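You operate a simulated robot arm through the tools that you are given. There is no shell and no other tool. Be economical: measure what you need, move in short steps, check, and stop when the job is done.

You are at the controls of a simulated two-armed robot. One attempt, no reset.

Task
Shut cover and strap, fit the blue body, controller into the truck bed.

The check looks at the end state, three seconds after you hand in, the way a careful person would. Anything else that was tipped, shoved, dropped, spilled or broken makes it a failure. Lids that push on must go on centred and level and be pressed home; caps that screw on are set level and turned clockwise until they are tight.

Robot
Two 7-joint arms with two-finger parallel grippers on one trunk, on a base that drives. Base frame: it is fixed to the floor where the robot stands at the start and does not move with it; the origin is under the middle of the robot, x ahead of it, y to its left, z up; the surface under the hand at the start is at about z = 760. Readings come in mm, rad, newtons and seconds.
The left shoulder is at the start at [-76, 119, 862], the right one opposite. With the tool pointing down near the work surface each hand reaches from about 180 to 600 mm from the robot's upright axis, wherever it stands, measured 20 degrees to its own side. Places, roughly: bed of the blue body [800, -200, 800]; gear cover [600, 100, 1000]; red strap [600, 300, 1000]. Payload 3.43 kg a hand.
The tool frame of a hand sits at the grasp point between the pads (the TCP): z along the fingers, y along the line on which they close. The tips reach 30 mm beyond it. Largest opening 94 mm; finger width 28, thickness 10; the body of the gripper, 50 by 96 mm, starts 55 mm behind the TCP.
Orientation is that of the tool frame in the base frame, as a unit quaternion [w, x, y, z]. With the fingers straight down and closing along the base's y, the tool's x points along the base's -x, its y along +y and its z along -z.

Tools
- The arms move only by the tool step_arm. It takes "left_moves", "right_moves" or both (then of equal length, played together; a hand with none holds still); each is a list of rows, each an object of numbers (a shift or turn left out is 0, a gripper value left out holds the last): "ax", "ay", "az": the turn, a rotation vector about the base's x, y, z in rad; "tx", "ty", "tz": the shift along the base's x, y, z in m; "fingers": the gripper command, from -1 (fully open) to 1 (shut), values between in proportion. In form: [{"ax": .., "ay": .., "az": .., "tx": .., "ty": .., "tz": .., "fingers": ..}, ...]. A call has 1 to 20 rows; each row is the pose to reach, as a shift and turn from the pose commanded when the call began. Rows are played at 5 a second. More than 50 mm and 0.15 rad between two rows, or a gripper value outside its range, and nothing of the call is played. A pose out of reach is approached as far as the arm can. The call stops where the force on the tool passes 60 N (or 10 N more than at its start, if that is more) or the arm is blocked; 0.2 s more then pass. Each finger travels about 153 mm/s and halts on what it meets, pressing with about 31 N; the grip force reading is that of the motor and also rises with nothing between the fingers. The clock runs only during rows and for 0.2 s after the last one: add rows that repeat a pose to give the fingers time. It gives the time, the measured TCP pose, the force on the tool (base axes), the opening and the grip force at its end, in the units of the frame above (readings bear some noise), with the torque about the TCP (base axes, N m) and any sound that the robot's microphone picked up.
- Cameras (640 x 400 px; columns grow to the right, rows downward): "scene" is now at [44.5, 20.6, 1577]; the picture's right is [0.17, -0.99, 0.00], its down [-0.80, -0.14, -0.59] and it looks along [0.58, 0.10, -0.81] (base axes); focal length 272 px, centre (320, 200). "left" rides on the left gripper at [76, -14, -102] in its tool frame; the picture's right is [0.18, 0.98, 0.00], its down [-0.75, 0.14, -0.64] and it looks along [-0.63, 0.12, 0.77] (tool axes); focal length 243 px, centre (320, 200). "right" rides on the right gripper at [76, 14, -102] in its tool frame; the picture's right is [-0.18, 0.98, 0.00], its down [-0.75, -0.14, -0.64] and it looks along [-0.63, -0.12, 0.77] (tool axes); focal length 243 px, centre (320, 200). There is no depth. A picture from a camera that has moved, and an enlarged one, comes with that camera's place and axes in the base frame and with its lens. The place of the scene camera against the robot may be out by one fixed shift of up to 25 mm in any direction.
- camera(camera): a new picture of that camera. No time passes.
- lift_body(by): slides the trunk up (or, below 0, down) by that many mm; the arms and the scene camera ride with it, the base frame stays. It gives what a move gives, with no picture.
- base_move(legs): drives the robot by 1 to 6 legs, each [ahead, left, turn to the left] in mm, mm and rad, along the robot's own axes; the way and the turn of a leg run together, so that a leg with both is an arc; at most 1500 mm and 3.142 rad a leg. The arms and the cameras ride along, it lands a little off, and it stops where it bumps. It gives what a move gives.
- head_to(pan, tilt): turns the head with the scene camera to pan (to the left, within 2.496 rad either way) and tilt (down, from -0.506 to 1.204), counted from straight ahead of the robot. It gives what a move gives.
- zoom(camera, box): a new picture of the part [left, top, right, bottom] of that camera's present view, enlarged. No time passes.
- sign_off(): hands the job in; it is judged then, once.

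Work in short steps. Places have to be worked out from the pictures, the camera data and where the tool is seen: move nearer, look again, correct. Check each grasp and each placing, and mend what went wrong. You have 120 turns and 100 pictures in all, those below and enlarged ones among them. Open the grippers and draw the arms clear of the work before you hand the job in, unless the task says otherwise; then end with one line.

The tools are called after "Emit:" as name(argument=value, ...) on one line, values as JSON. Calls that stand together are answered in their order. step_arm: Moves the arms, as the interface text tells. Its arguments: {"type":"object","properties":{"left_moves":{"type":"array","items":{"type":"object","properties":{"ax":{"type":"number"},"ay":{"type":"number"},"az":{"type":"number"},"tx":{"type":"number"},"ty":{"type":"number"},"tz":{"type":"number"},"fingers":{"type":"number"}}}},"right_moves":{"type":"array","items":{"type":"object","properties":{"ax":{"type":"number"},"ay":{"type":"number"},"az":{"type":"number"},"tx":{"type":"number"},"ty":{"type":"number"},"tz":{"type":"number"},"fingers":{"type":"number"}}}}},"required":[]} The other tools are called the same way: lift_body (by) slides the trunk up or down; base_move (legs) drives the base; head_to (pan, tilt) turns the head that bears the scene camera; camera (camera) takes a picture; zoom (camera, box) takes an enlarged picture of a part of a camera's view; sign_off () hands the job in.

At the start:

```text
time: 0.0
left_eef_pos: [271.0, 123.1, 1217.4]
left_orientation: [-0.001, -0.001, 1.0, 0.001]
left_contact_force: [0.1, 0.2, 0.5]
left_ft_torque: [0.0, 0.02, 0.0]
left_width: 93.9
left_grasp_force: 0.1
right_eef_pos: [288.4, -72.6, 1244.5]
right_orientation: [0.001, -0.001, 1.0, 0.0]
right_contact_force: [0.1, -0.2, -0.4]
right_ft_torque: [0.04, -0.02, -0.01]
right_width: 94.2
right_grasp_force: 0.1
trunk travel left (down, up): [-286.0, 50.0]
robot x, y, heading: [-0.9, 2.5, 0.002]
head pan, tilt: [0.169, 0.939]
```

scene: 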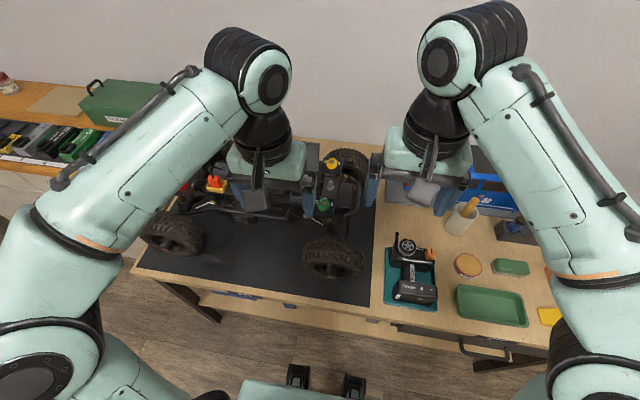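
right: 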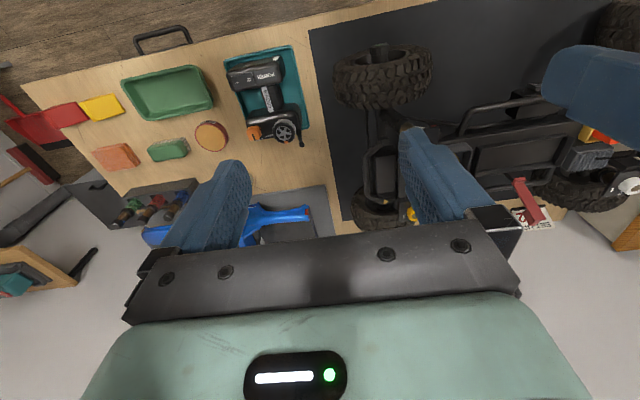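
left: 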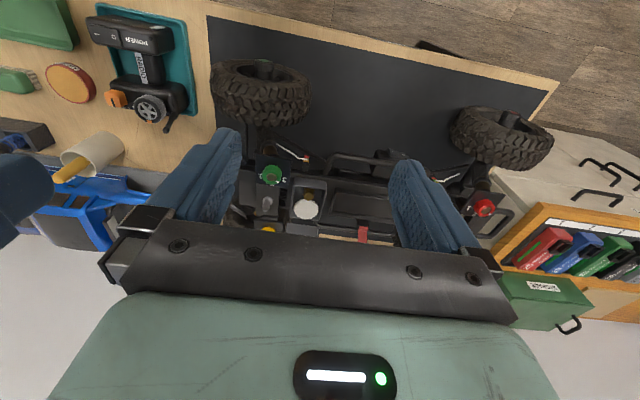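

The arms block the scene camera, so I'll start with enlarged views of the chassis from the wrist cameras.

Emit:
zoom(camera="left", box=[200, 40, 560, 265])

Emit:
zoom(camera="scene", box=[130, 100, 400, 270])

```text
1.78 times, centred on (380, 152) of left
camera zoom: at [194.6, 109.3, 1320.0], right [-0.18, 0.98, 0.0], down [0.75, 0.14, 0.64], along [0.63, 0.12, -0.77], focal length 431 px, centre (213, 284)
```

zoom: 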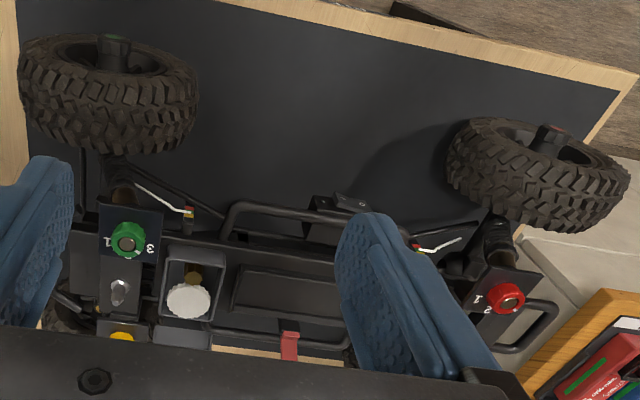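

```text
2.35 times, centred on (265, 185) of scene
camera zoom: at [44.5, 20.6, 1577.0], right [0.17, -0.99, 0.0], down [-0.8, -0.14, -0.59], along [0.58, 0.1, -0.81], focal length 641 px, centre (449, 235)
```

zoom: 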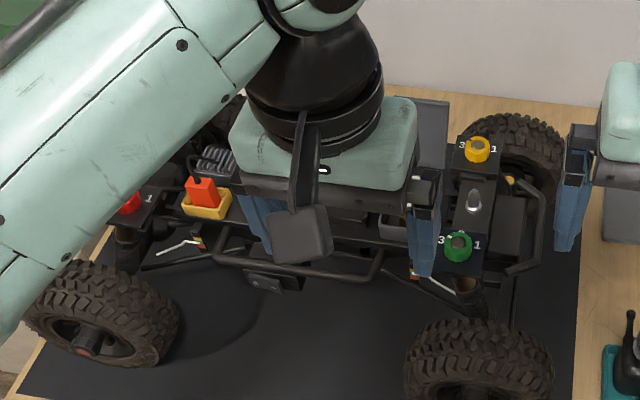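

I'll move both arms outward so the head camera sees the chassis.

Emit:
step_arm(left_moves=[{"ty": 0.05}, {"ty": 0.1}, {"ty": 0.15, "tx": -0.02}, {"ty": 0.2, "tx": -0.04}, {"ty": 0.25, "tx": -0.06}, {"ty": 0.29, "tx": -0.09}, {"ty": 0.33, "tx": -0.12}], right_moves=[{"ty": -0.05}, {"ty": -0.1}, {"ty": -0.15, "tx": -0.02}, {"ty": -0.2, "tx": -0.04}, {"ty": -0.25, "tx": -0.06}, {"ty": -0.29, "tx": -0.09}, {"ty": -0.33, "tx": -0.12}])

Emit:
camera(camera="scene")

```text
refused: row 3 steps farther than a row can; nothing moved
```

```text
94 pictures are left
camera scene: at [44.5, 20.6, 1577.0], right [0.17, -0.99, 0.0], down [-0.8, -0.14, -0.59], along [0.58, 0.1, -0.81], focal length 272 px, centre (320, 200)
```

scene: 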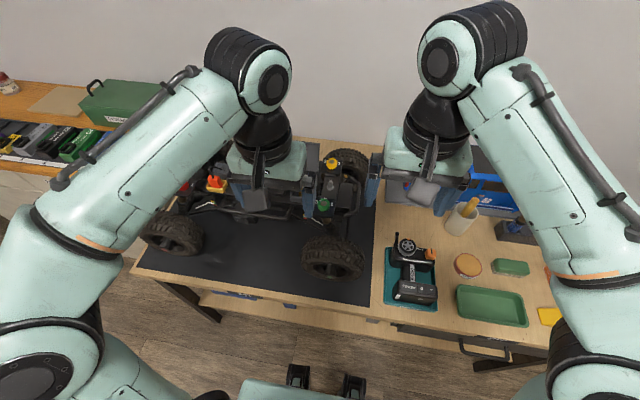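

The step limit is the 3D distance, so I'll use smaller rows.

Emit:
step_arm(left_moves=[{"ty": 0.045}, {"ty": 0.09}, {"ty": 0.13, "tx": -0.02}, {"ty": 0.17, "tx": -0.04}, {"ty": 0.21, "tx": -0.06}, {"ty": 0.25, "tx": -0.08}, {"ty": 0.29, "tx": -0.1}], right_moves=[{"ty": -0.045}, {"ty": -0.09}, {"ty": -0.13, "tx": -0.02}, {"ty": -0.17, "tx": -0.04}, {"ty": -0.21, "tx": -0.06}, {"ty": -0.25, "tx": -0.08}, {"ty": -0.29, "tx": -0.1}])

Emit:
camera(camera="scene")

```text
time: 1.6
left_eef_pos: [170.5, 414.8, 1217.0]
left_orientation: [0.001, 0.001, 1.0, -0.001]
left_contact_force: [0.2, 0.3, 0.1]
left_ft_torque: [0.01, 0.01, 0.01]
left_width: 94.0
left_grasp_force: 0.0
right_eef_pos: [189.1, -363.9, 1243.5]
right_orientation: [0.0, -0.001, 1.0, 0.0]
right_contact_force: [0.2, 0.2, -0.6]
right_ft_torque: [0.01, 0.01, -0.02]
right_width: 93.7
right_grasp_force: 0.0
trunk travel left (down, up): [-286.0, 50.0]
robot x, y, heading: [3.4, 4.0, -0.002]
head pan, tilt: [0.169, 0.939]
```

```text
93 pictures are left
camera scene: at [43.9, 20.6, 1577.0], right [0.17, -0.99, 0.0], down [-0.8, -0.14, -0.59], along [0.58, 0.1, -0.81], focal length 272 px, centre (320, 200)
```

scene: 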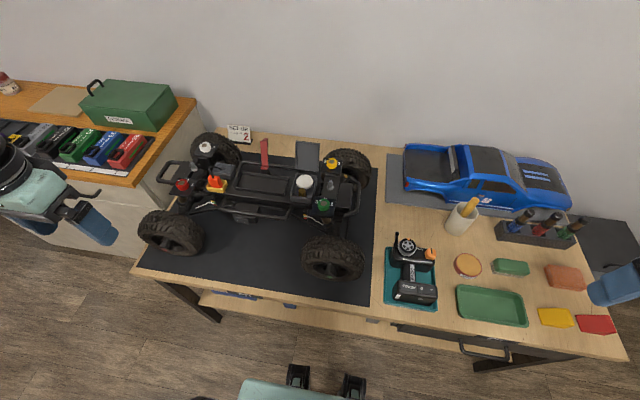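

Now clear. Enlarge the chassis, the body and the controller.

Emit:
zoom(camera="scene", box=[130, 110, 390, 280])

Emit:
zoom(camera="scene", box=[375, 125, 625, 285])

Emit:
zoom(camera="scene", box=[220, 110, 300, 160])

Emit:
zoom(camera="scene", box=[0, 60, 200, 190])

```text
2.35 times, centred on (260, 195) of scene
camera zoom: at [43.9, 20.6, 1577.0], right [0.17, -0.99, 0.0], down [-0.8, -0.14, -0.59], along [0.58, 0.1, -0.81], focal length 641 px, centre (461, 212)
```

zoom: 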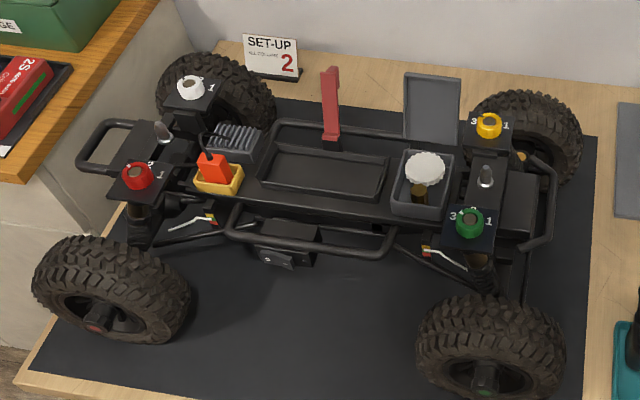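

```text
2.50 times, centred on (500, 205) of scene
camera zoom: at [43.9, 20.6, 1577.0], right [0.17, -0.99, 0.0], down [-0.8, -0.14, -0.59], along [0.58, 0.1, -0.81], focal length 681 px, centre (-130, 188)
```

zoom: 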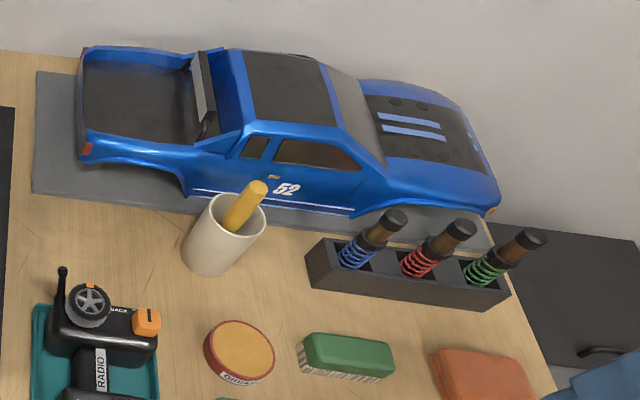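

```text
8.00 times, centred on (260, 135) of scene
camera zoom: at [43.9, 20.6, 1577.0], right [0.17, -0.99, 0.0], down [-0.8, -0.14, -0.59], along [0.58, 0.1, -0.81], focal length 2179 px, centre (800, 720)
```

zoom: 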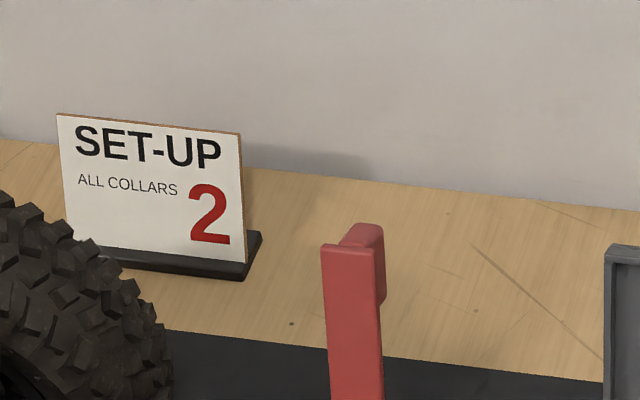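

```text
3.08 times, centred on (100, 125) of scene
camera zoom: at [43.9, 20.6, 1577.0], right [0.17, -0.99, 0.0], down [-0.8, -0.14, -0.59], along [0.58, 0.1, -0.81], focal length 838 px, centre (997, 431)
```

zoom: 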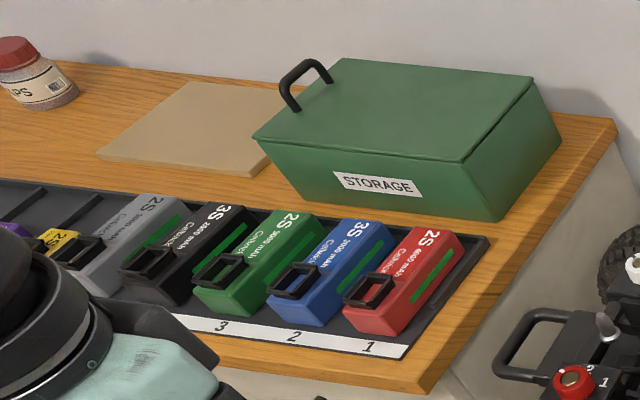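

The task covers only cover, strap, body and controller; I'll leave the collars and batteries alone. I drive left and a little ahead to stand in front of the chassis, then look again.

Emit:
base_move(legs=[[0, 260, 0], [80, 0, 0]])

Emit:
head_to(pan=0.0, tilt=0.95)

Emit:
camera(camera="scene")

```text
time: 5.2
left_eef_pos: [249.4, 674.5, 1217.4]
left_orientation: [0.0, 0.0, 1.0, 0.0]
left_contact_force: [-0.4, 0.4, -0.1]
left_ft_torque: [0.01, 0.02, -0.01]
left_width: 94.0
left_grasp_force: 0.2
right_eef_pos: [269.2, -100.7, 1244.4]
right_orientation: [0.001, 0.0, 1.0, 0.0]
right_contact_force: [1.1, 0.4, 0.1]
right_ft_torque: [0.0, 0.0, -0.03]
right_width: 93.7
right_grasp_force: 0.0
trunk travel left (down, up): [-286.0, 50.0]
robot x, y, heading: [77.4, 258.8, 0.001]
head pan, tilt: [0.169, 0.939]
```

```text
time: 5.9
left_eef_pos: [249.2, 676.6, 1216.6]
left_orientation: [0.0, 0.0, 1.0, 0.001]
left_contact_force: [-0.5, 0.0, -0.3]
left_ft_torque: [0.04, -0.01, 0.0]
left_width: 93.7
left_grasp_force: 0.0
right_eef_pos: [268.9, -100.6, 1243.6]
right_orientation: [0.0, 0.0, 1.0, 0.0]
right_contact_force: [0.3, 0.3, 0.2]
right_ft_torque: [0.01, 0.01, -0.01]
right_width: 94.1
right_grasp_force: 0.2
trunk travel left (down, up): [-286.0, 50.0]
robot x, y, heading: [80.0, 266.1, 0.003]
head pan, tilt: [0.0, 0.949]
```

```text
88 pictures are left
camera scene: at [124.0, 269.4, 1576.3], right [0.0, -1.0, 0.0], down [-0.81, 0.0, -0.58], along [0.58, 0.0, -0.81], focal length 272 px, centre (320, 200)
```

scene: 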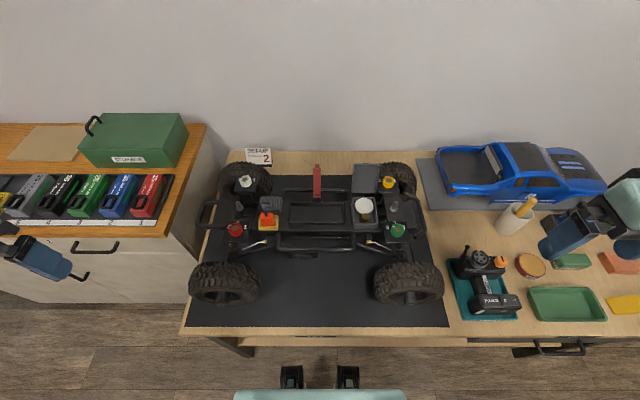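

Emit:
zoom(camera="scene", box=[185, 145, 455, 315])

Emit:
zoom(camera="scene", box=[410, 130, 630, 260])

```text
2.35 times, centred on (320, 230) of scene
camera zoom: at [124.0, 269.4, 1576.3], right [0.0, -1.0, 0.0], down [-0.81, 0.0, -0.58], along [0.58, 0.0, -0.81], focal length 641 px, centre (320, 129)
```

zoom: 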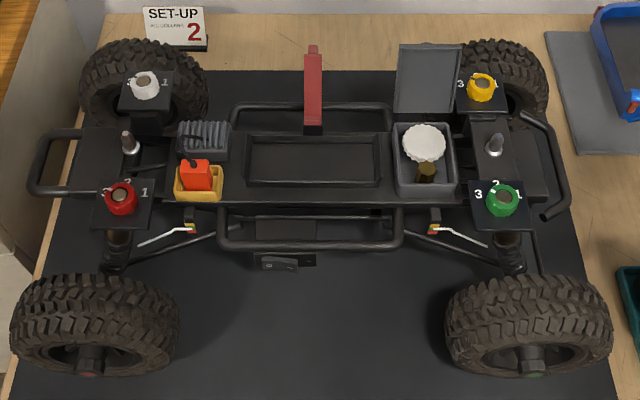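

```text
2.91 times, centred on (520, 195) of scene
camera zoom: at [124.0, 269.4, 1576.3], right [0.0, -1.0, 0.0], down [-0.81, 0.0, -0.58], along [0.58, 0.0, -0.81], focal length 792 px, centre (-262, 214)
```

zoom: 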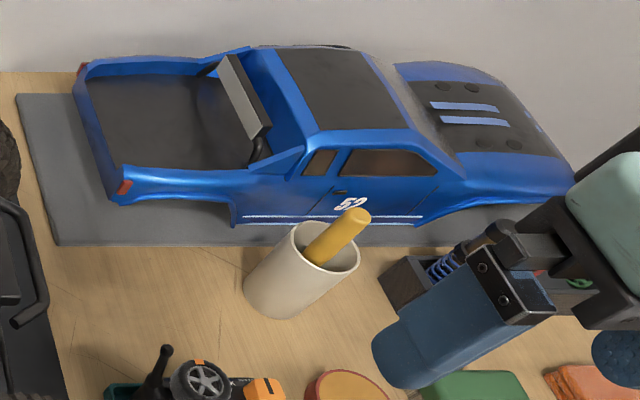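

I bring both wrist cameras nearer over the two chassis ends to see details (posts, front/rear cues).

Emit:
step_arm(left_moves=[{"ty": -0.04, "tx": 0.015, "tz": -0.02}, {"ty": -0.08, "tx": 0.03, "tz": -0.04}, {"ty": -0.12, "tx": 0.045, "tz": -0.06}, {"ty": -0.16, "tx": 0.06, "tz": -0.08}, {"ty": -0.2, "tx": 0.07, "tz": -0.1}], right_moves=[{"ty": 0.04, "tx": 0.015, "tz": -0.025}, {"ty": 0.08, "tx": 0.03, "tz": -0.05}, {"ty": 0.12, "tx": 0.045, "tz": -0.075}, {"ty": 0.16, "tx": 0.06, "tz": -0.1}, {"ty": 0.19, "tx": 0.07, "tz": -0.125}])

Emit:
camera(camera="left")

Emit:
camera(camera="right")

```text
time: 7.1
left_eef_pos: [319.9, 473.0, 1117.8]
left_orientation: [0.0, -0.001, 1.0, 0.0]
left_contact_force: [0.2, 0.6, 0.0]
left_ft_torque: [-0.03, -0.01, 0.0]
left_width: 94.0
left_grasp_force: 0.1
right_eef_pos: [340.3, 91.2, 1119.9]
right_orientation: [-0.001, 0.0, 1.0, 0.0]
right_contact_force: [0.0, -0.2, 0.0]
right_ft_torque: [-0.01, 0.05, -0.02]
right_width: 94.1
right_grasp_force: 0.1
trunk travel left (down, up): [-286.0, 50.0]
robot x, y, heading: [80.9, 262.4, -0.001]
head pan, tilt: [0.0, 0.949]
```

```text
85 pictures are left
camera left: at [244.1, 460.4, 1219.3], right [-0.19, 0.98, 0.0], down [0.75, 0.14, 0.64], along [0.63, 0.12, -0.77], focal length 243 px, centre (320, 200)
```

left: 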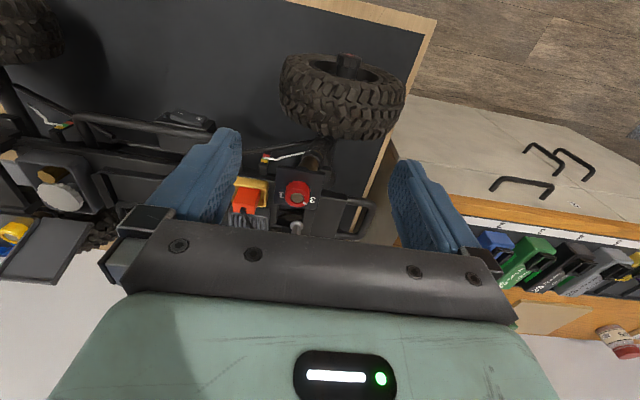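

```text
84 pictures are left
camera right: at [263.7, 104.9, 1220.8], right [0.18, 0.98, 0.0], down [0.75, -0.14, 0.64], along [0.63, -0.12, -0.77], focal length 243 px, centre (320, 200)
```

right: 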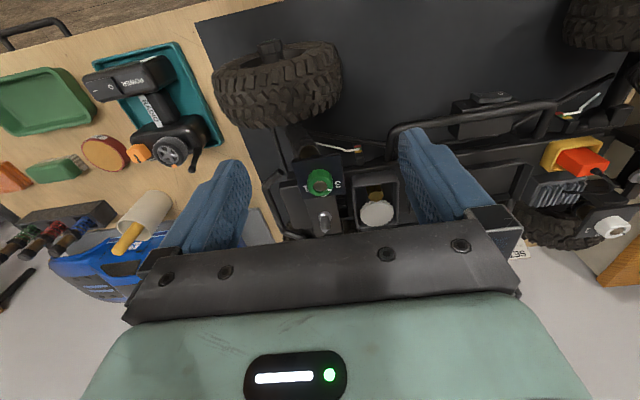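

Emit:
zoom(camera="left", box=[230, 120, 400, 240])

Emit:
zoom(camera="right", box=[230, 120, 420, 250])

Emit:
zoom(camera="left", box=[0, 80, 150, 290])

```text
3.33 times, centred on (315, 180) of left
camera zoom: at [244.1, 460.4, 1219.3], right [-0.19, 0.98, 0.0], down [0.75, 0.14, 0.64], along [0.63, 0.12, -0.77], focal length 809 px, centre (337, 267)
```

zoom: 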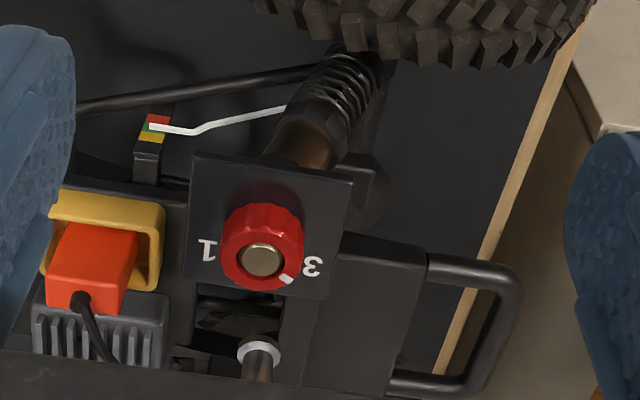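

```text
3.08 times, centred on (325, 185) of right
camera zoom: at [263.7, 104.9, 1220.8], right [0.18, 0.98, 0.0], down [0.75, -0.14, 0.64], along [0.63, -0.12, -0.77], focal length 746 px, centre (305, 246)
```

zoom: 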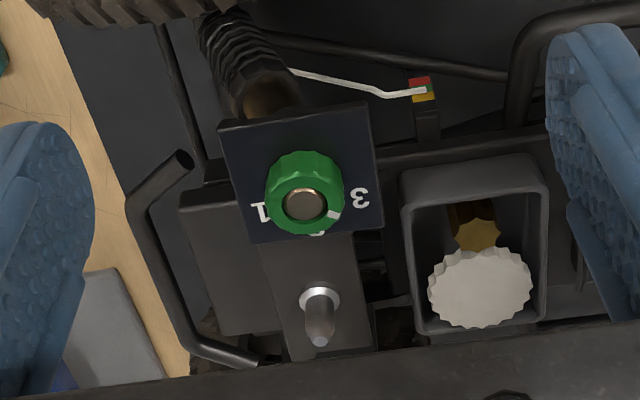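

```text
1.90 times, centred on (75, 185) of left
camera zoom: at [244.1, 460.4, 1219.3], right [-0.19, 0.98, 0.0], down [0.75, 0.14, 0.64], along [0.63, 0.12, -0.77], focal length 462 px, centre (787, 229)
```

zoom: 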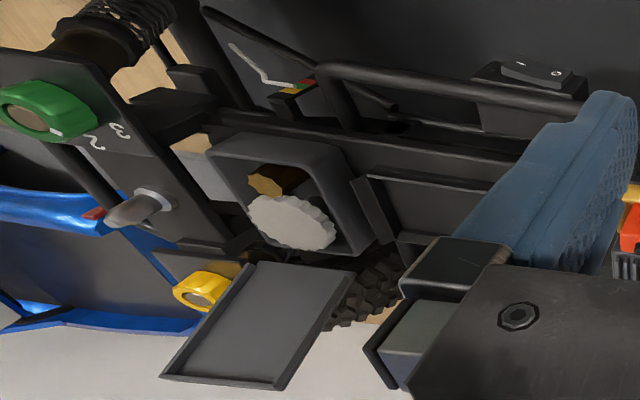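

Triangulating both wrist views: gear at about (524,142,954), cover hinge at (563,·,962), its free edge leaning back to (592, y106–170, 1046). The scene camera reads about 22 mm too far in x. I shut the right fingers and go behind the cover's free edge, high.

Emit:
step_arm(right_moves=[{"tx": 0.045, "ty": 0.005, "fingers": 1}, {"tx": 0.09, "ty": 0.01}, {"tx": 0.135, "ty": 0.02}, {"tx": 0.18, "ty": 0.03}, {"tx": 0.225, "ty": 0.04}, {"tx": 0.26, "ty": 0.047}, {"tx": 0.29, "ty": 0.047}, {"tx": 0.29, "ty": 0.047}])

Emit:
zoom(camera="scene", box=[290, 100, 450, 220])

```text
time: 8.9
left_eef_pos: [318.4, 475.9, 1118.0]
left_orientation: [0.001, 0.0, 1.0, 0.0]
left_contact_force: [0.2, 0.8, 0.2]
left_ft_torque: [0.01, -0.04, -0.02]
left_width: 94.1
left_grasp_force: 0.1
right_eef_pos: [570.5, 136.1, 1098.4]
right_orientation: [0.0, -0.002, 1.0, 0.0]
right_contact_force: [-0.2, 0.0, 0.1]
right_ft_torque: [0.02, 0.01, 0.02]
right_width: 0.2
right_grasp_force: 31.5
right hand out of reach, approached as far as the arm can: row 6, 7, 8
trunk travel left (down, up): [-286.0, 50.0]
robot x, y, heading: [75.9, 261.4, 0.002]
head pan, tilt: [0.0, 0.949]
```

```text
3.33 times, centred on (370, 160) of scene
camera zoom: at [123.5, 269.1, 1576.3], right [0.0, -1.0, 0.0], down [-0.81, 0.0, -0.58], along [0.58, 0.0, -0.81], focal length 908 px, centre (153, 333)
```

zoom: 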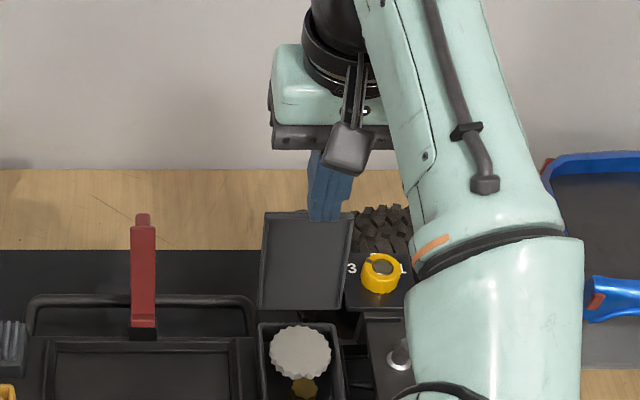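

The arm is at its limit at x≈571. The tip is above the cover, so I drive ahead 70 mm to gain reach.

Emit:
base_move(legs=[[70, 0, 0]])

```text
time: 9.9
left_eef_pos: [390.2, 474.7, 1116.9]
left_orientation: [-0.001, -0.001, 1.0, 0.0]
left_contact_force: [-0.7, -0.7, 0.3]
left_ft_torque: [0.03, 0.01, -0.01]
left_width: 94.1
left_grasp_force: 0.1
right_eef_pos: [641.8, 137.1, 1097.2]
right_orientation: [0.0, 0.001, 1.0, -0.001]
right_contact_force: [0.1, 0.4, 0.6]
right_ft_torque: [-0.01, 0.03, -0.01]
right_width: 0.0
right_grasp_force: 31.3
trunk travel left (down, up): [-286.0, 50.0]
robot x, y, heading: [148.9, 259.8, 0.006]
head pan, tilt: [0.0, 0.949]
```

Base moved freely. Lower the tip behind the cover first.

Emit:
step_arm(right_moves=[{"tx": -0.02, "tz": -0.02}, {"tx": -0.02, "tz": -0.05}])

Emit:
zoom(camera="scene", box=[290, 100, 450, 220])

```text
time: 10.5
left_eef_pos: [391.8, 475.1, 1117.2]
left_orientation: [-0.001, -0.001, 1.0, 0.0]
left_contact_force: [-0.2, 0.2, 0.2]
left_ft_torque: [-0.02, -0.02, 0.01]
left_width: 93.8
left_grasp_force: 0.1
right_eef_pos: [624.7, 134.8, 1050.3]
right_orientation: [0.004, 0.001, 1.0, 0.0]
right_contact_force: [8.0, -6.3, 14.5]
right_ft_torque: [-0.19, -0.02, -0.07]
right_width: 0.2
right_grasp_force: 30.8
trunk travel left (down, up): [-286.0, 50.0]
robot x, y, heading: [148.2, 261.6, 0.001]
head pan, tilt: [0.0, 0.949]
```

```text
3.33 times, centred on (370, 160) of scene
camera zoom: at [196.1, 268.7, 1576.6], right [0.0, -1.0, 0.0], down [-0.81, 0.0, -0.58], along [0.58, 0.0, -0.81], focal length 908 px, centre (153, 333)
```

zoom: 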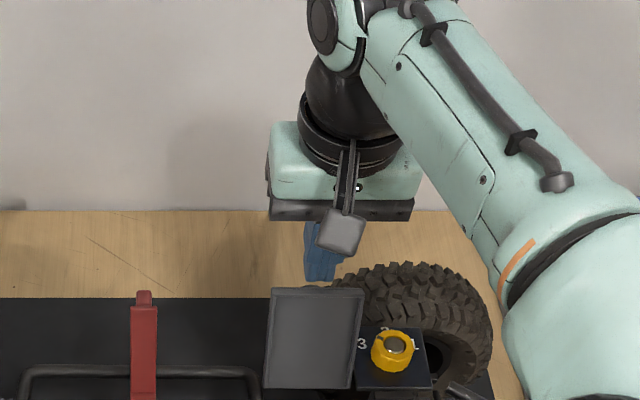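

Light contact (about 17 N), probably the tip against the back of the cover. I back up 15 mm to release, and check the force.

Emit:
step_arm(right_moves=[{"tx": 0.005, "tz": 0.015}, {"tx": 0.005, "tz": 0.015}])

Emit:
camera(camera="left")

```text
time: 11.1
left_eef_pos: [389.0, 476.3, 1117.6]
left_orientation: [0.0, -0.001, 1.0, 0.001]
left_contact_force: [-0.5, 0.0, 0.6]
left_ft_torque: [0.01, 0.02, 0.0]
left_width: 94.1
left_grasp_force: 0.0
right_eef_pos: [626.2, 138.6, 1064.2]
right_orientation: [-0.001, -0.001, 1.0, 0.001]
right_contact_force: [-0.2, -0.3, -0.6]
right_ft_torque: [-0.03, -0.02, -0.01]
right_width: 0.0
right_grasp_force: 31.2
trunk travel left (down, up): [-286.0, 50.0]
robot x, y, heading: [151.9, 263.7, -0.001]
head pan, tilt: [0.0, 0.949]
```

```text
78 pictures are left
camera left: at [313.1, 461.0, 1219.6], right [-0.19, 0.98, 0.0], down [0.75, 0.14, 0.64], along [0.63, 0.12, -0.77], focal length 243 px, centre (320, 200)
```

left: 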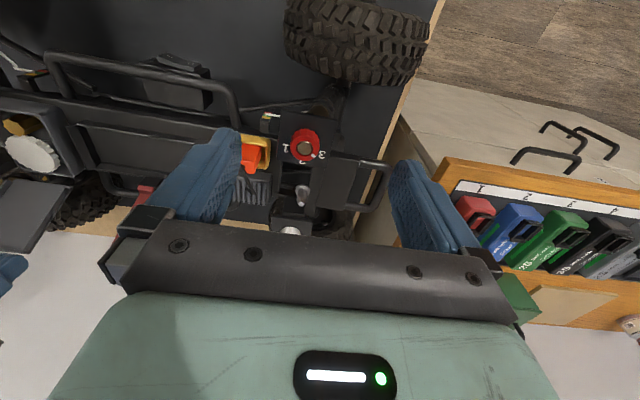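

Emit:
zoom(camera="left", box=[0, 150, 110, 300])

Emit:
camera(camera="right")

```text
2.67 times, centred on (55, 225) of left
camera zoom: at [313.1, 461.0, 1219.6], right [-0.19, 0.98, 0.0], down [0.75, 0.14, 0.64], along [0.63, 0.12, -0.77], focal length 647 px, centre (1027, 133)
```

zoom: 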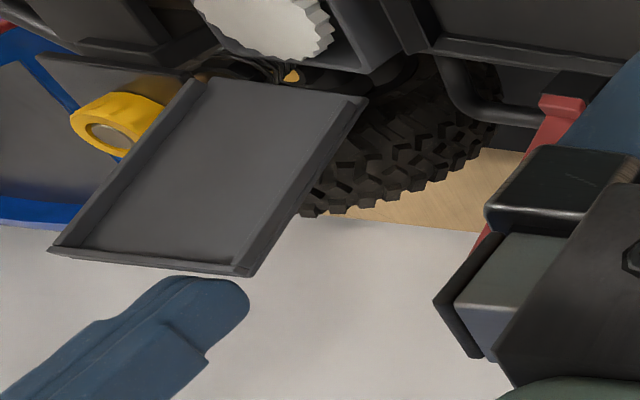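

```text
76 pictures are left
camera right: at [550.2, 152.4, 1166.1], right [0.18, 0.98, 0.0], down [0.76, -0.14, 0.64], along [0.63, -0.12, -0.77], focal length 243 px, centre (320, 200)
```

right: 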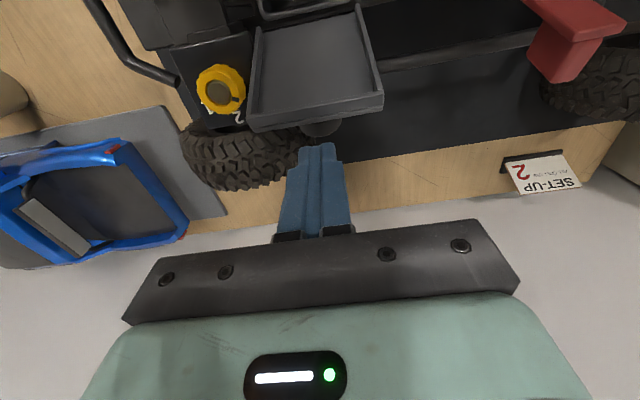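

The wrist view shows a knob behind the cover near its free edge; that's what the tip met. I shift to y≈160 beside it, and sweep the cover forward along its arc.

Emit:
step_arm(right_moves=[{"tx": 0.004, "ty": 0.022}, {"tx": -0.001, "ty": 0.022, "tz": -0.019}, {"tx": -0.026, "ty": 0.022, "tz": -0.019}, {"tx": -0.049, "ty": 0.022, "tz": -0.022}, {"tx": -0.079, "ty": 0.022, "tz": -0.02}, {"tx": -0.091, "ty": 0.022, "tz": -0.028}, {"tx": -0.101, "ty": 0.022, "tz": -0.042}, {"tx": -0.107, "ty": 0.022, "tz": -0.057}, {"tx": -0.109, "ty": 0.022, "tz": -0.065}])

Emit:
zoom(camera="scene", box=[290, 120, 450, 240])

```text
time: 13.1
left_eef_pos: [389.9, 475.8, 1117.0]
left_orientation: [0.001, 0.0, 1.0, 0.0]
left_contact_force: [-0.7, 0.2, -0.7]
left_ft_torque: [0.01, 0.01, 0.02]
left_width: 94.0
left_grasp_force: 0.2
right_eef_pos: [518.0, 158.6, 999.3]
right_orientation: [0.0, 0.0, 1.0, 0.0]
right_contact_force: [0.3, 0.2, 0.5]
right_ft_torque: [0.01, 0.0, 0.02]
right_width: 0.0
right_grasp_force: 31.1
trunk travel left (down, up): [-286.0, 50.0]
robot x, y, heading: [150.2, 259.8, 0.002]
head pan, tilt: [0.0, 0.949]
```

```text
3.33 times, centred on (370, 180) of scene
camera zoom: at [193.9, 269.5, 1576.3], right [0.0, -1.0, 0.0], down [-0.81, 0.0, -0.58], along [0.58, 0.0, -0.81], focal length 908 px, centre (153, 267)
```

zoom: 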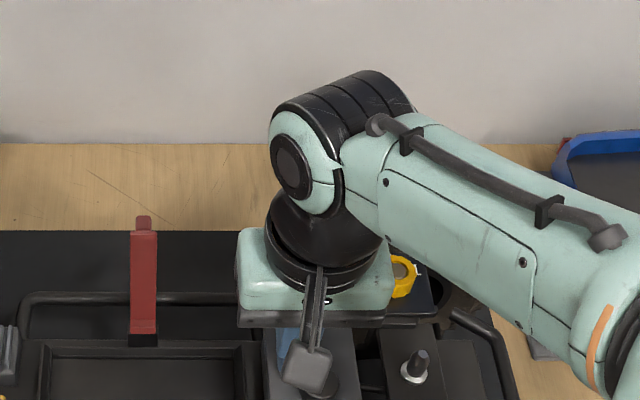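

The cover looks down. I raise slightly, shift towards the free edge, and press down gently.

Emit:
step_arm(right_moves=[{"tz": 0.005}, {"tx": -0.01, "tz": 0.005}, {"tx": -0.01, "tz": -0.005}, {"tx": -0.01, "tz": -0.012}, {"tx": -0.01, "tz": -0.017}, {"tx": -0.01, "tz": -0.021}, {"tx": -0.01, "tz": -0.024}])

```text
time: 14.7
left_eef_pos: [388.8, 476.4, 1117.1]
left_orientation: [0.0, -0.001, 1.0, 0.0]
left_contact_force: [0.8, -0.7, 0.9]
left_ft_torque: [-0.03, -0.01, -0.01]
left_width: 94.0
left_grasp_force: 0.0
right_eef_pos: [508.0, 159.1, 975.5]
right_orientation: [0.002, 0.001, 1.0, 0.001]
right_contact_force: [4.3, 3.0, 29.3]
right_ft_torque: [0.33, -0.26, 0.12]
right_width: 0.0
right_grasp_force: 31.1
trunk travel left (down, up): [-286.0, 50.0]
robot x, y, heading: [149.3, 261.3, 0.002]
head pan, tilt: [0.0, 0.949]
```

29 N against the closed cover at tip z≈946. I lift off, move the right hand back out of the way, and look.

Emit:
step_arm(right_moves=[{"tz": 0.04}, {"tz": 0.08}, {"tz": 0.12}, {"tz": 0.14, "tx": -0.03}, {"tz": 0.14, "tx": -0.06, "ty": -0.04}, {"tz": 0.14, "tx": -0.09, "ty": -0.08}, {"tz": 0.14, "tx": -0.12, "ty": -0.12}, {"tz": 0.14, "tx": -0.12, "ty": -0.165}])

Emit:
camera(camera="scene")

Emit:
zoom(camera="scene", box=[280, 160, 440, 280])

```text
time: 16.5
left_eef_pos: [389.7, 475.6, 1116.6]
left_orientation: [0.0, -0.001, 1.0, 0.001]
left_contact_force: [0.4, -0.4, 1.3]
left_ft_torque: [0.01, 0.03, -0.01]
left_width: 94.1
left_grasp_force: 0.1
right_eef_pos: [386.7, -4.6, 1115.2]
right_orientation: [0.001, -0.001, 1.0, 0.001]
right_contact_force: [-0.2, -0.5, 0.0]
right_ft_torque: [-0.03, 0.02, 0.0]
right_width: 0.2
right_grasp_force: 31.5
trunk travel left (down, up): [-286.0, 50.0]
robot x, y, heading: [147.1, 258.5, 0.001]
head pan, tilt: [0.0, 0.949]
```

```text
74 pictures are left
camera scene: at [194.6, 268.8, 1576.3], right [0.0, -1.0, 0.0], down [-0.81, 0.0, -0.58], along [0.58, 0.0, -0.81], focal length 272 px, centre (320, 200)
```

scene: 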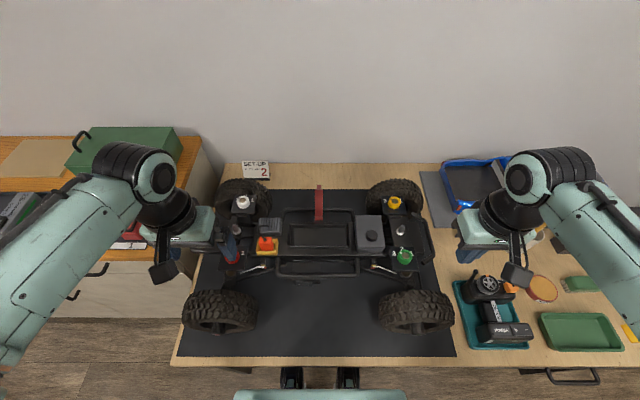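

```text
3.33 times, centred on (360, 220) of scene
camera zoom: at [194.6, 268.8, 1576.3], right [0.0, -1.0, 0.0], down [-0.81, 0.0, -0.58], along [0.58, 0.0, -0.81], focal length 908 px, centre (187, 133)
```

zoom: 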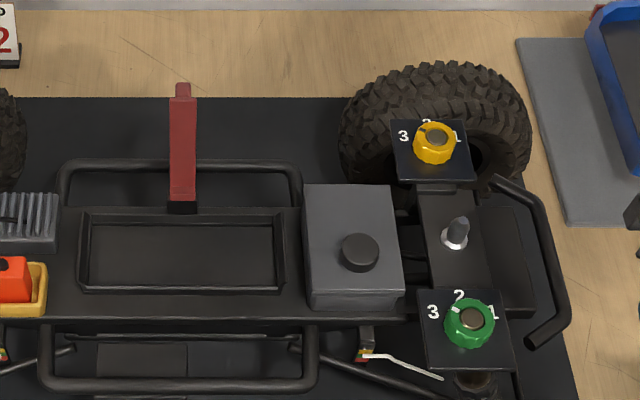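

The cover is shut flush. Next the strap: its top is at about (594,270,1044), hinge (550,·,945). I close the left fingers and go behind it, high.

Emit:
step_arm(left_moves=[{"tx": 0.045, "ty": -0.01, "fingers": 1}, {"tx": 0.09, "ty": -0.02}, {"tx": 0.135, "ty": -0.03}, {"tx": 0.18, "ty": -0.04}, {"tx": 0.22, "ty": -0.06}, {"tx": 0.24, "ty": -0.1}, {"tx": 0.24, "ty": -0.145}, {"tx": 0.24, "ty": -0.19}, {"tx": 0.24, "ty": -0.206}, {"tx": 0.24, "ty": -0.206}])

Emit:
zoom(camera="left", box=[200, 50, 440, 250])

Emit:
zoom(camera="scene", box=[250, 130, 390, 235])

```text
time: 18.7
left_eef_pos: [612.2, 271.1, 1109.9]
left_orientation: [-0.001, -0.001, 1.0, 0.0]
left_contact_force: [-0.1, -0.2, 0.0]
left_ft_torque: [-0.01, 0.01, -0.02]
left_width: 0.2
left_grasp_force: 30.9
left hand out of reach, approached as far as the arm can: row 7, 8, 9, 10
right_eef_pos: [386.5, -3.2, 1114.1]
right_orientation: [0.0, 0.0, 1.0, 0.0]
right_contact_force: [0.8, -1.0, -1.2]
right_ft_torque: [-0.01, 0.02, -0.01]
right_width: 0.2
right_grasp_force: 31.0
trunk travel left (down, up): [-286.0, 50.0]
robot x, y, heading: [147.8, 259.1, 0.001]
head pan, tilt: [0.0, 0.949]
```

```text
2.00 times, centred on (320, 150) of left
camera zoom: at [536.1, 256.8, 1212.3], right [-0.19, 0.98, 0.0], down [0.75, 0.14, 0.64], along [0.63, 0.12, -0.77], focal length 485 px, centre (320, 300)
```

zoom: 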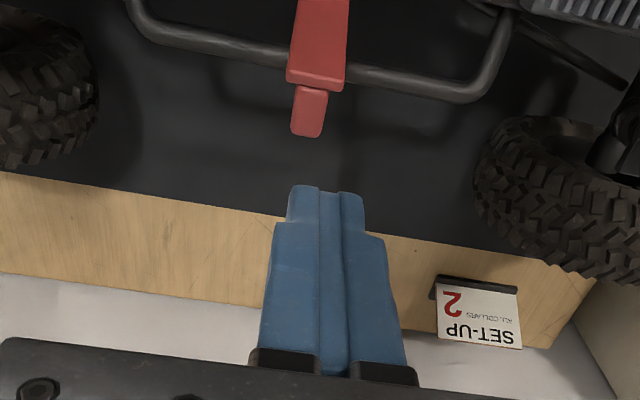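

```text
3.81 times, centred on (320, 182) of scene
camera zoom: at [193.7, 269.8, 1576.3], right [0.0, -1.0, 0.0], down [-0.81, 0.0, -0.58], along [0.58, 0.0, -0.81], focal length 1038 px, centre (320, 267)
```

zoom: 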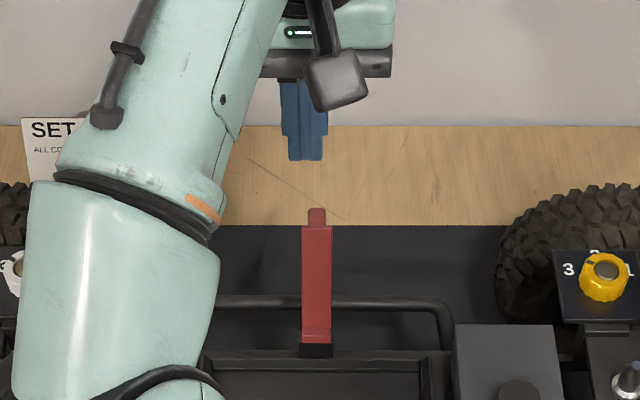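

Both views give the strap at y≈264. I go down behind it and sweep it forward along its arc.

Emit:
step_arm(left_moves=[{"tx": 0.005, "ty": -0.007, "tz": -0.015}, {"tx": 0.005, "ty": -0.007, "tz": -0.055}, {"tx": 0.003, "ty": -0.007, "tz": -0.062}, {"tx": -0.012, "ty": -0.007, "tz": -0.062}, {"tx": -0.037, "ty": -0.007, "tz": -0.064}, {"tx": -0.061, "ty": -0.007, "tz": -0.061}, {"tx": -0.08, "ty": -0.007, "tz": -0.067}, {"tx": -0.096, "ty": -0.007, "tz": -0.078}, {"tx": -0.109, "ty": -0.007, "tz": -0.092}, {"tx": -0.118, "ty": -0.007, "tz": -0.109}, {"tx": -0.122, "ty": -0.007, "tz": -0.12}])

Emit:
zoom(camera="scene", box=[250, 170, 390, 275])

Emit:
camera(camera="left")

```text
time: 20.4
left_eef_pos: [513.0, 265.8, 1045.7]
left_orientation: [-0.001, 0.001, 1.0, -0.005]
left_contact_force: [-27.5, 4.1, 43.1]
left_ft_torque: [0.21, 1.4, 0.04]
left_width: 0.0
left_grasp_force: 30.7
right_eef_pos: [380.9, -3.4, 1116.0]
right_orientation: [0.003, -0.001, 1.0, 0.0]
right_contact_force: [-0.3, 0.2, 0.0]
right_ft_torque: [-0.04, -0.01, -0.02]
right_width: 0.0
right_grasp_force: 30.9
trunk travel left (down, up): [-286.0, 50.0]
robot x, y, heading: [151.7, 261.2, 0.001]
head pan, tilt: [0.0, 0.949]
stopped in row 8 (left hand): the force on the tool passed its limit at 61 N (the readings are from after the stop); the commanded pose is now the measured one
```

```text
3.81 times, centred on (320, 222) of scene
camera zoom: at [185.7, 270.4, 1576.2], right [0.0, -1.0, 0.0], down [-0.81, 0.0, -0.59], along [0.59, 0.0, -0.81], focal length 1038 px, centre (320, 114)
```

zoom: 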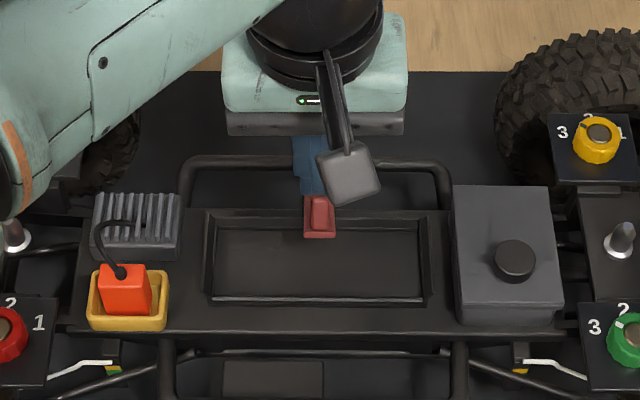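

```text
69 pictures are left
camera left: at [437.3, 251.4, 1148.3], right [-0.18, 0.98, -0.01], down [0.75, 0.15, 0.64], along [0.63, 0.11, -0.77], focal length 243 px, centre (320, 200)
```

left: 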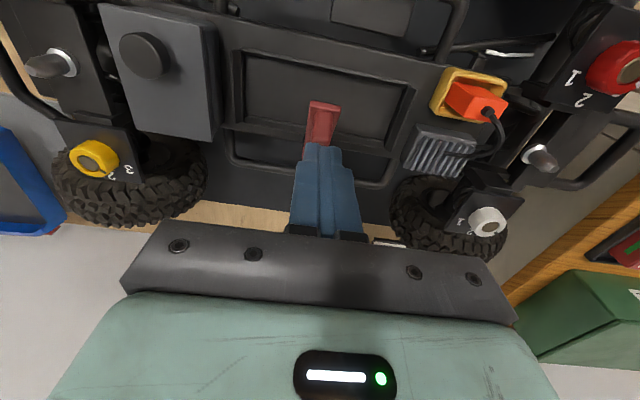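

The push was along the strap (radial), so the tip had caught on the strap's end tab, with the strap now at about 45°. I back off, go lower behind it, and push nearer the hinge.

Emit:
step_arm(left_moves=[{"tx": 0.01, "tz": 0.014, "ty": -0.001}, {"tx": 0.04, "tz": 0.01, "ty": -0.001}, {"tx": 0.04, "tz": -0.026, "ty": -0.001}, {"tx": 0.025, "tz": -0.03, "ty": -0.001}, {"tx": 0.012, "tz": -0.033, "ty": -0.001}, {"tx": 0.005, "tz": -0.04, "ty": -0.001}, {"tx": 0.001, "tz": -0.05, "ty": -0.001}, {"tx": -0.003, "tz": -0.06, "ty": -0.001}])

Emit:
zoom(camera="scene", box=[250, 170, 390, 275])

Emit:
zoom(camera="left", box=[220, 50, 420, 240])

```text
time: 22.2
left_eef_pos: [522.9, 262.9, 985.2]
left_orientation: [0.004, -0.003, 1.0, -0.007]
left_contact_force: [23.4, 1.9, 34.8]
left_ft_torque: [0.23, -0.33, -0.15]
left_width: 0.0
left_grasp_force: 30.9
right_eef_pos: [388.1, -3.8, 1115.6]
right_orientation: [0.0, 0.0, 1.0, 0.0]
right_contact_force: [-0.2, 0.3, 0.7]
right_ft_torque: [0.01, -0.02, 0.03]
right_width: 0.1
right_grasp_force: 30.8
trunk travel left (down, up): [-286.0, 50.0]
robot x, y, heading: [147.3, 263.0, 0.006]
head pan, tilt: [0.0, 0.949]
```

```text
3.81 times, centred on (320, 222) of scene
camera zoom: at [194.9, 269.8, 1576.6], right [0.0, -1.0, 0.0], down [-0.81, 0.0, -0.58], along [0.58, 0.0, -0.81], focal length 1038 px, centre (320, 114)
```

zoom: 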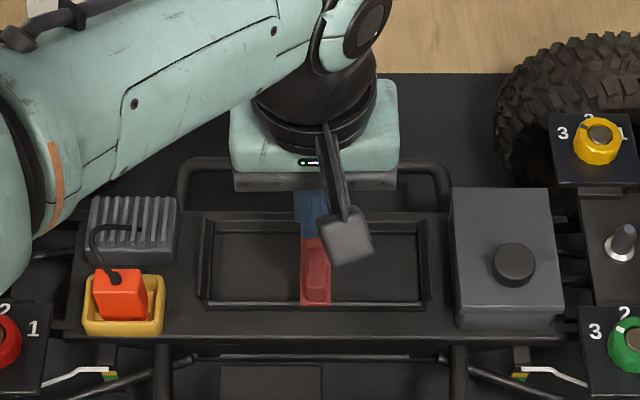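

```text
2.11 times, centred on (320, 145) of left
camera zoom: at [445.2, 250.8, 1086.0], right [-0.19, 0.98, -0.01], down [0.75, 0.15, 0.65], along [0.64, 0.11, -0.76], focal length 511 px, centre (320, 316)
```

zoom: 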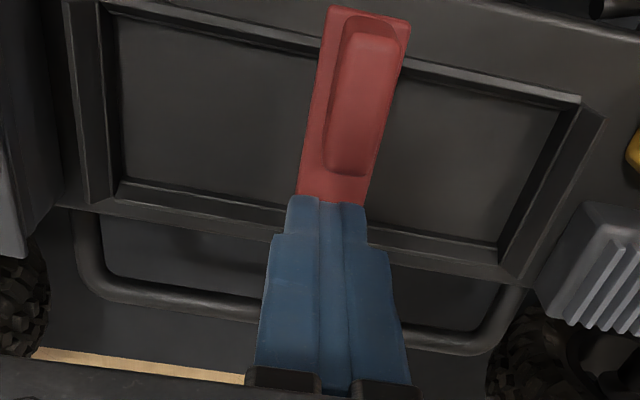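

The strap is nearly flat with a raised pad on its end. I lift, move over the pad end (x≈480) and press down.

Emit:
step_arm(left_moves=[{"tx": 0.01, "tz": 0.02}, {"tx": -0.005, "tz": 0.045}, {"tx": -0.038, "tz": 0.045}, {"tx": -0.038, "tz": 0.025}, {"tx": -0.038, "tz": 0.01}, {"tx": -0.038, "tz": 0.0}, {"tx": -0.038, "tz": -0.008}, {"tx": -0.038, "tz": -0.014}, {"tx": -0.038, "tz": -0.018}])

Emit:
zoom(camera="scene", box=[250, 170, 390, 275])

```text
time: 23.2
left_eef_pos: [501.9, 268.1, 1018.7]
left_orientation: [0.023, -0.007, 1.0, -0.009]
left_contact_force: [42.7, 0.7, 6.1]
left_ft_torque: [0.19, -0.99, -0.05]
left_width: 0.0
left_grasp_force: 30.5
right_eef_pos: [391.6, -3.9, 1113.5]
right_orientation: [-0.002, -0.002, 1.0, 0.001]
right_contact_force: [-0.5, -0.1, 0.7]
right_ft_torque: [0.04, 0.0, -0.02]
right_width: 0.2
right_grasp_force: 30.6
trunk travel left (down, up): [-286.0, 50.0]
robot x, y, heading: [150.9, 261.0, 0.002]
head pan, tilt: [0.0, 0.949]
stopped in row 4 (left hand): the force on the tool passed its limit at 66 N (the readings are from after the stop); the commanded pose is now the measured one
```

```text
3.81 times, centred on (320, 222) of scene
camera zoom: at [201.0, 268.6, 1576.0], right [0.0, -1.0, 0.0], down [-0.82, 0.0, -0.58], along [0.58, 0.0, -0.82], focal length 1038 px, centre (320, 114)
```

zoom: 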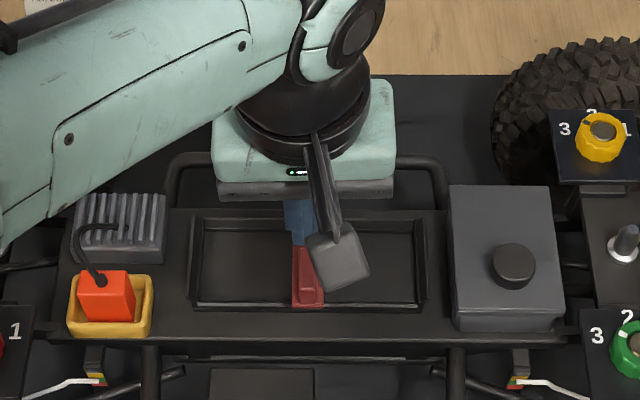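

Emit:
zoom(camera="left", box=[220, 50, 420, 240])

Emit:
camera(camera="right")

```text
2.11 times, centred on (320, 145) of left
camera zoom: at [421.3, 254.7, 1117.7], right [-0.2, 0.98, -0.02], down [0.72, 0.16, 0.67], along [0.66, 0.11, -0.74], focal length 511 px, centre (320, 316)
```

zoom: 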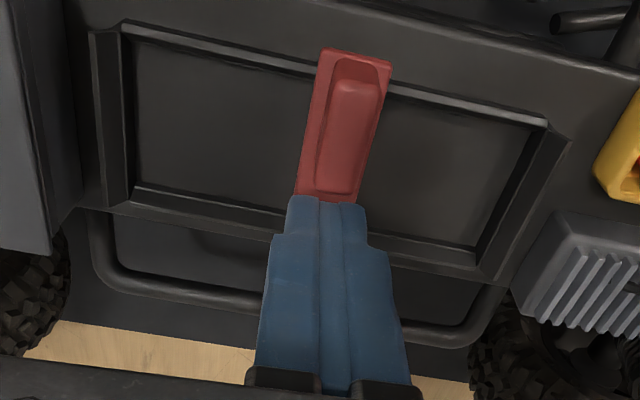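

```text
64 pictures are left
camera right: at [316.5, 10.4, 1215.3], right [0.18, 0.98, 0.0], down [0.76, -0.14, 0.64], along [0.63, -0.12, -0.77], focal length 243 px, centre (320, 200)
```

right: 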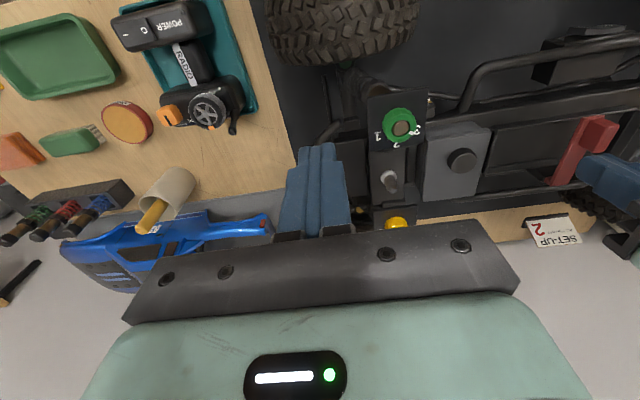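

The strap stands at roughly 60° and the finger ran into the lower end of its raised pad. I lift well clear, straighten the tool, move over the strap's end and press down from above.

Emit:
step_arm(left_moves=[{"tx": 0.012, "tz": 0.02}, {"tx": 0.012, "ty": -0.003, "tz": 0.065, "ax": 0.018, "ay": 0.046, "az": -0.014}, {"tx": -0.022, "ty": -0.004, "tz": 0.065, "ax": 0.018, "ay": 0.046, "az": -0.014}, {"tx": -0.022, "ty": -0.004, "tz": 0.03, "ax": 0.018, "ay": 0.046, "az": -0.014}, {"tx": -0.022, "ty": -0.004, "tz": 0.0, "ax": 0.018, "ay": 0.046, "az": -0.014}, {"tx": -0.023, "ty": -0.004, "tz": -0.015, "ax": 0.018, "ay": 0.046, "az": -0.014}, {"tx": -0.025, "ty": -0.004, "tz": -0.025, "ax": 0.018, "ay": 0.046, "az": -0.014}, {"tx": -0.025, "ty": -0.004, "tz": -0.032, "ax": 0.018, "ay": 0.046, "az": -0.014}, {"tx": -0.025, "ty": -0.004, "tz": -0.038, "ax": 0.018, "ay": 0.046, "az": -0.014}])

Emit:
zoom(camera="left", box=[220, 50, 420, 240])

```text
time: 25.0
left_eef_pos: [467.0, 261.5, 999.8]
left_orientation: [0.005, 0.003, 1.0, -0.006]
left_contact_force: [-6.9, 2.9, 45.9]
left_ft_torque: [0.3, -0.09, 0.09]
left_width: 0.1
left_grasp_force: 31.4
right_eef_pos: [383.2, -3.2, 1113.8]
right_orientation: [0.001, -0.001, 1.0, 0.0]
right_contact_force: [-0.1, 0.1, 0.4]
right_ft_torque: [0.05, 0.02, 0.0]
right_width: 0.0
right_grasp_force: 30.9
trunk travel left (down, up): [-286.0, 50.0]
robot x, y, heading: [148.1, 266.6, 0.001]
head pan, tilt: [0.0, 0.949]
stopped in row 9 (left hand): the force on the tool passed its limit at 62 N (the readings are from after the stop); the commanded pose is now the measured one
```

```text
2.11 times, centred on (320, 145) of left
camera zoom: at [389.8, 249.1, 1100.7], right [-0.18, 0.98, -0.01], down [0.75, 0.14, 0.65], along [0.64, 0.11, -0.76], focal length 511 px, centre (320, 316)
```

zoom: 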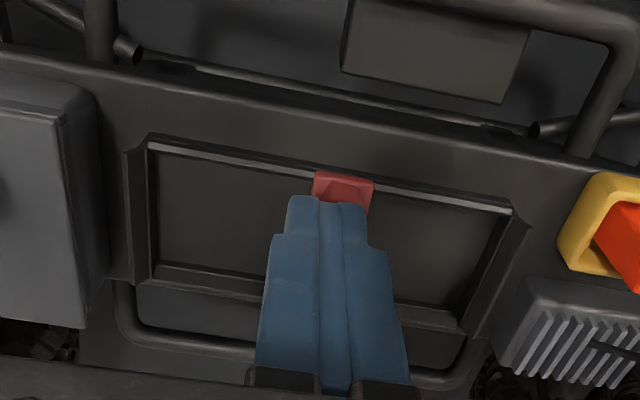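

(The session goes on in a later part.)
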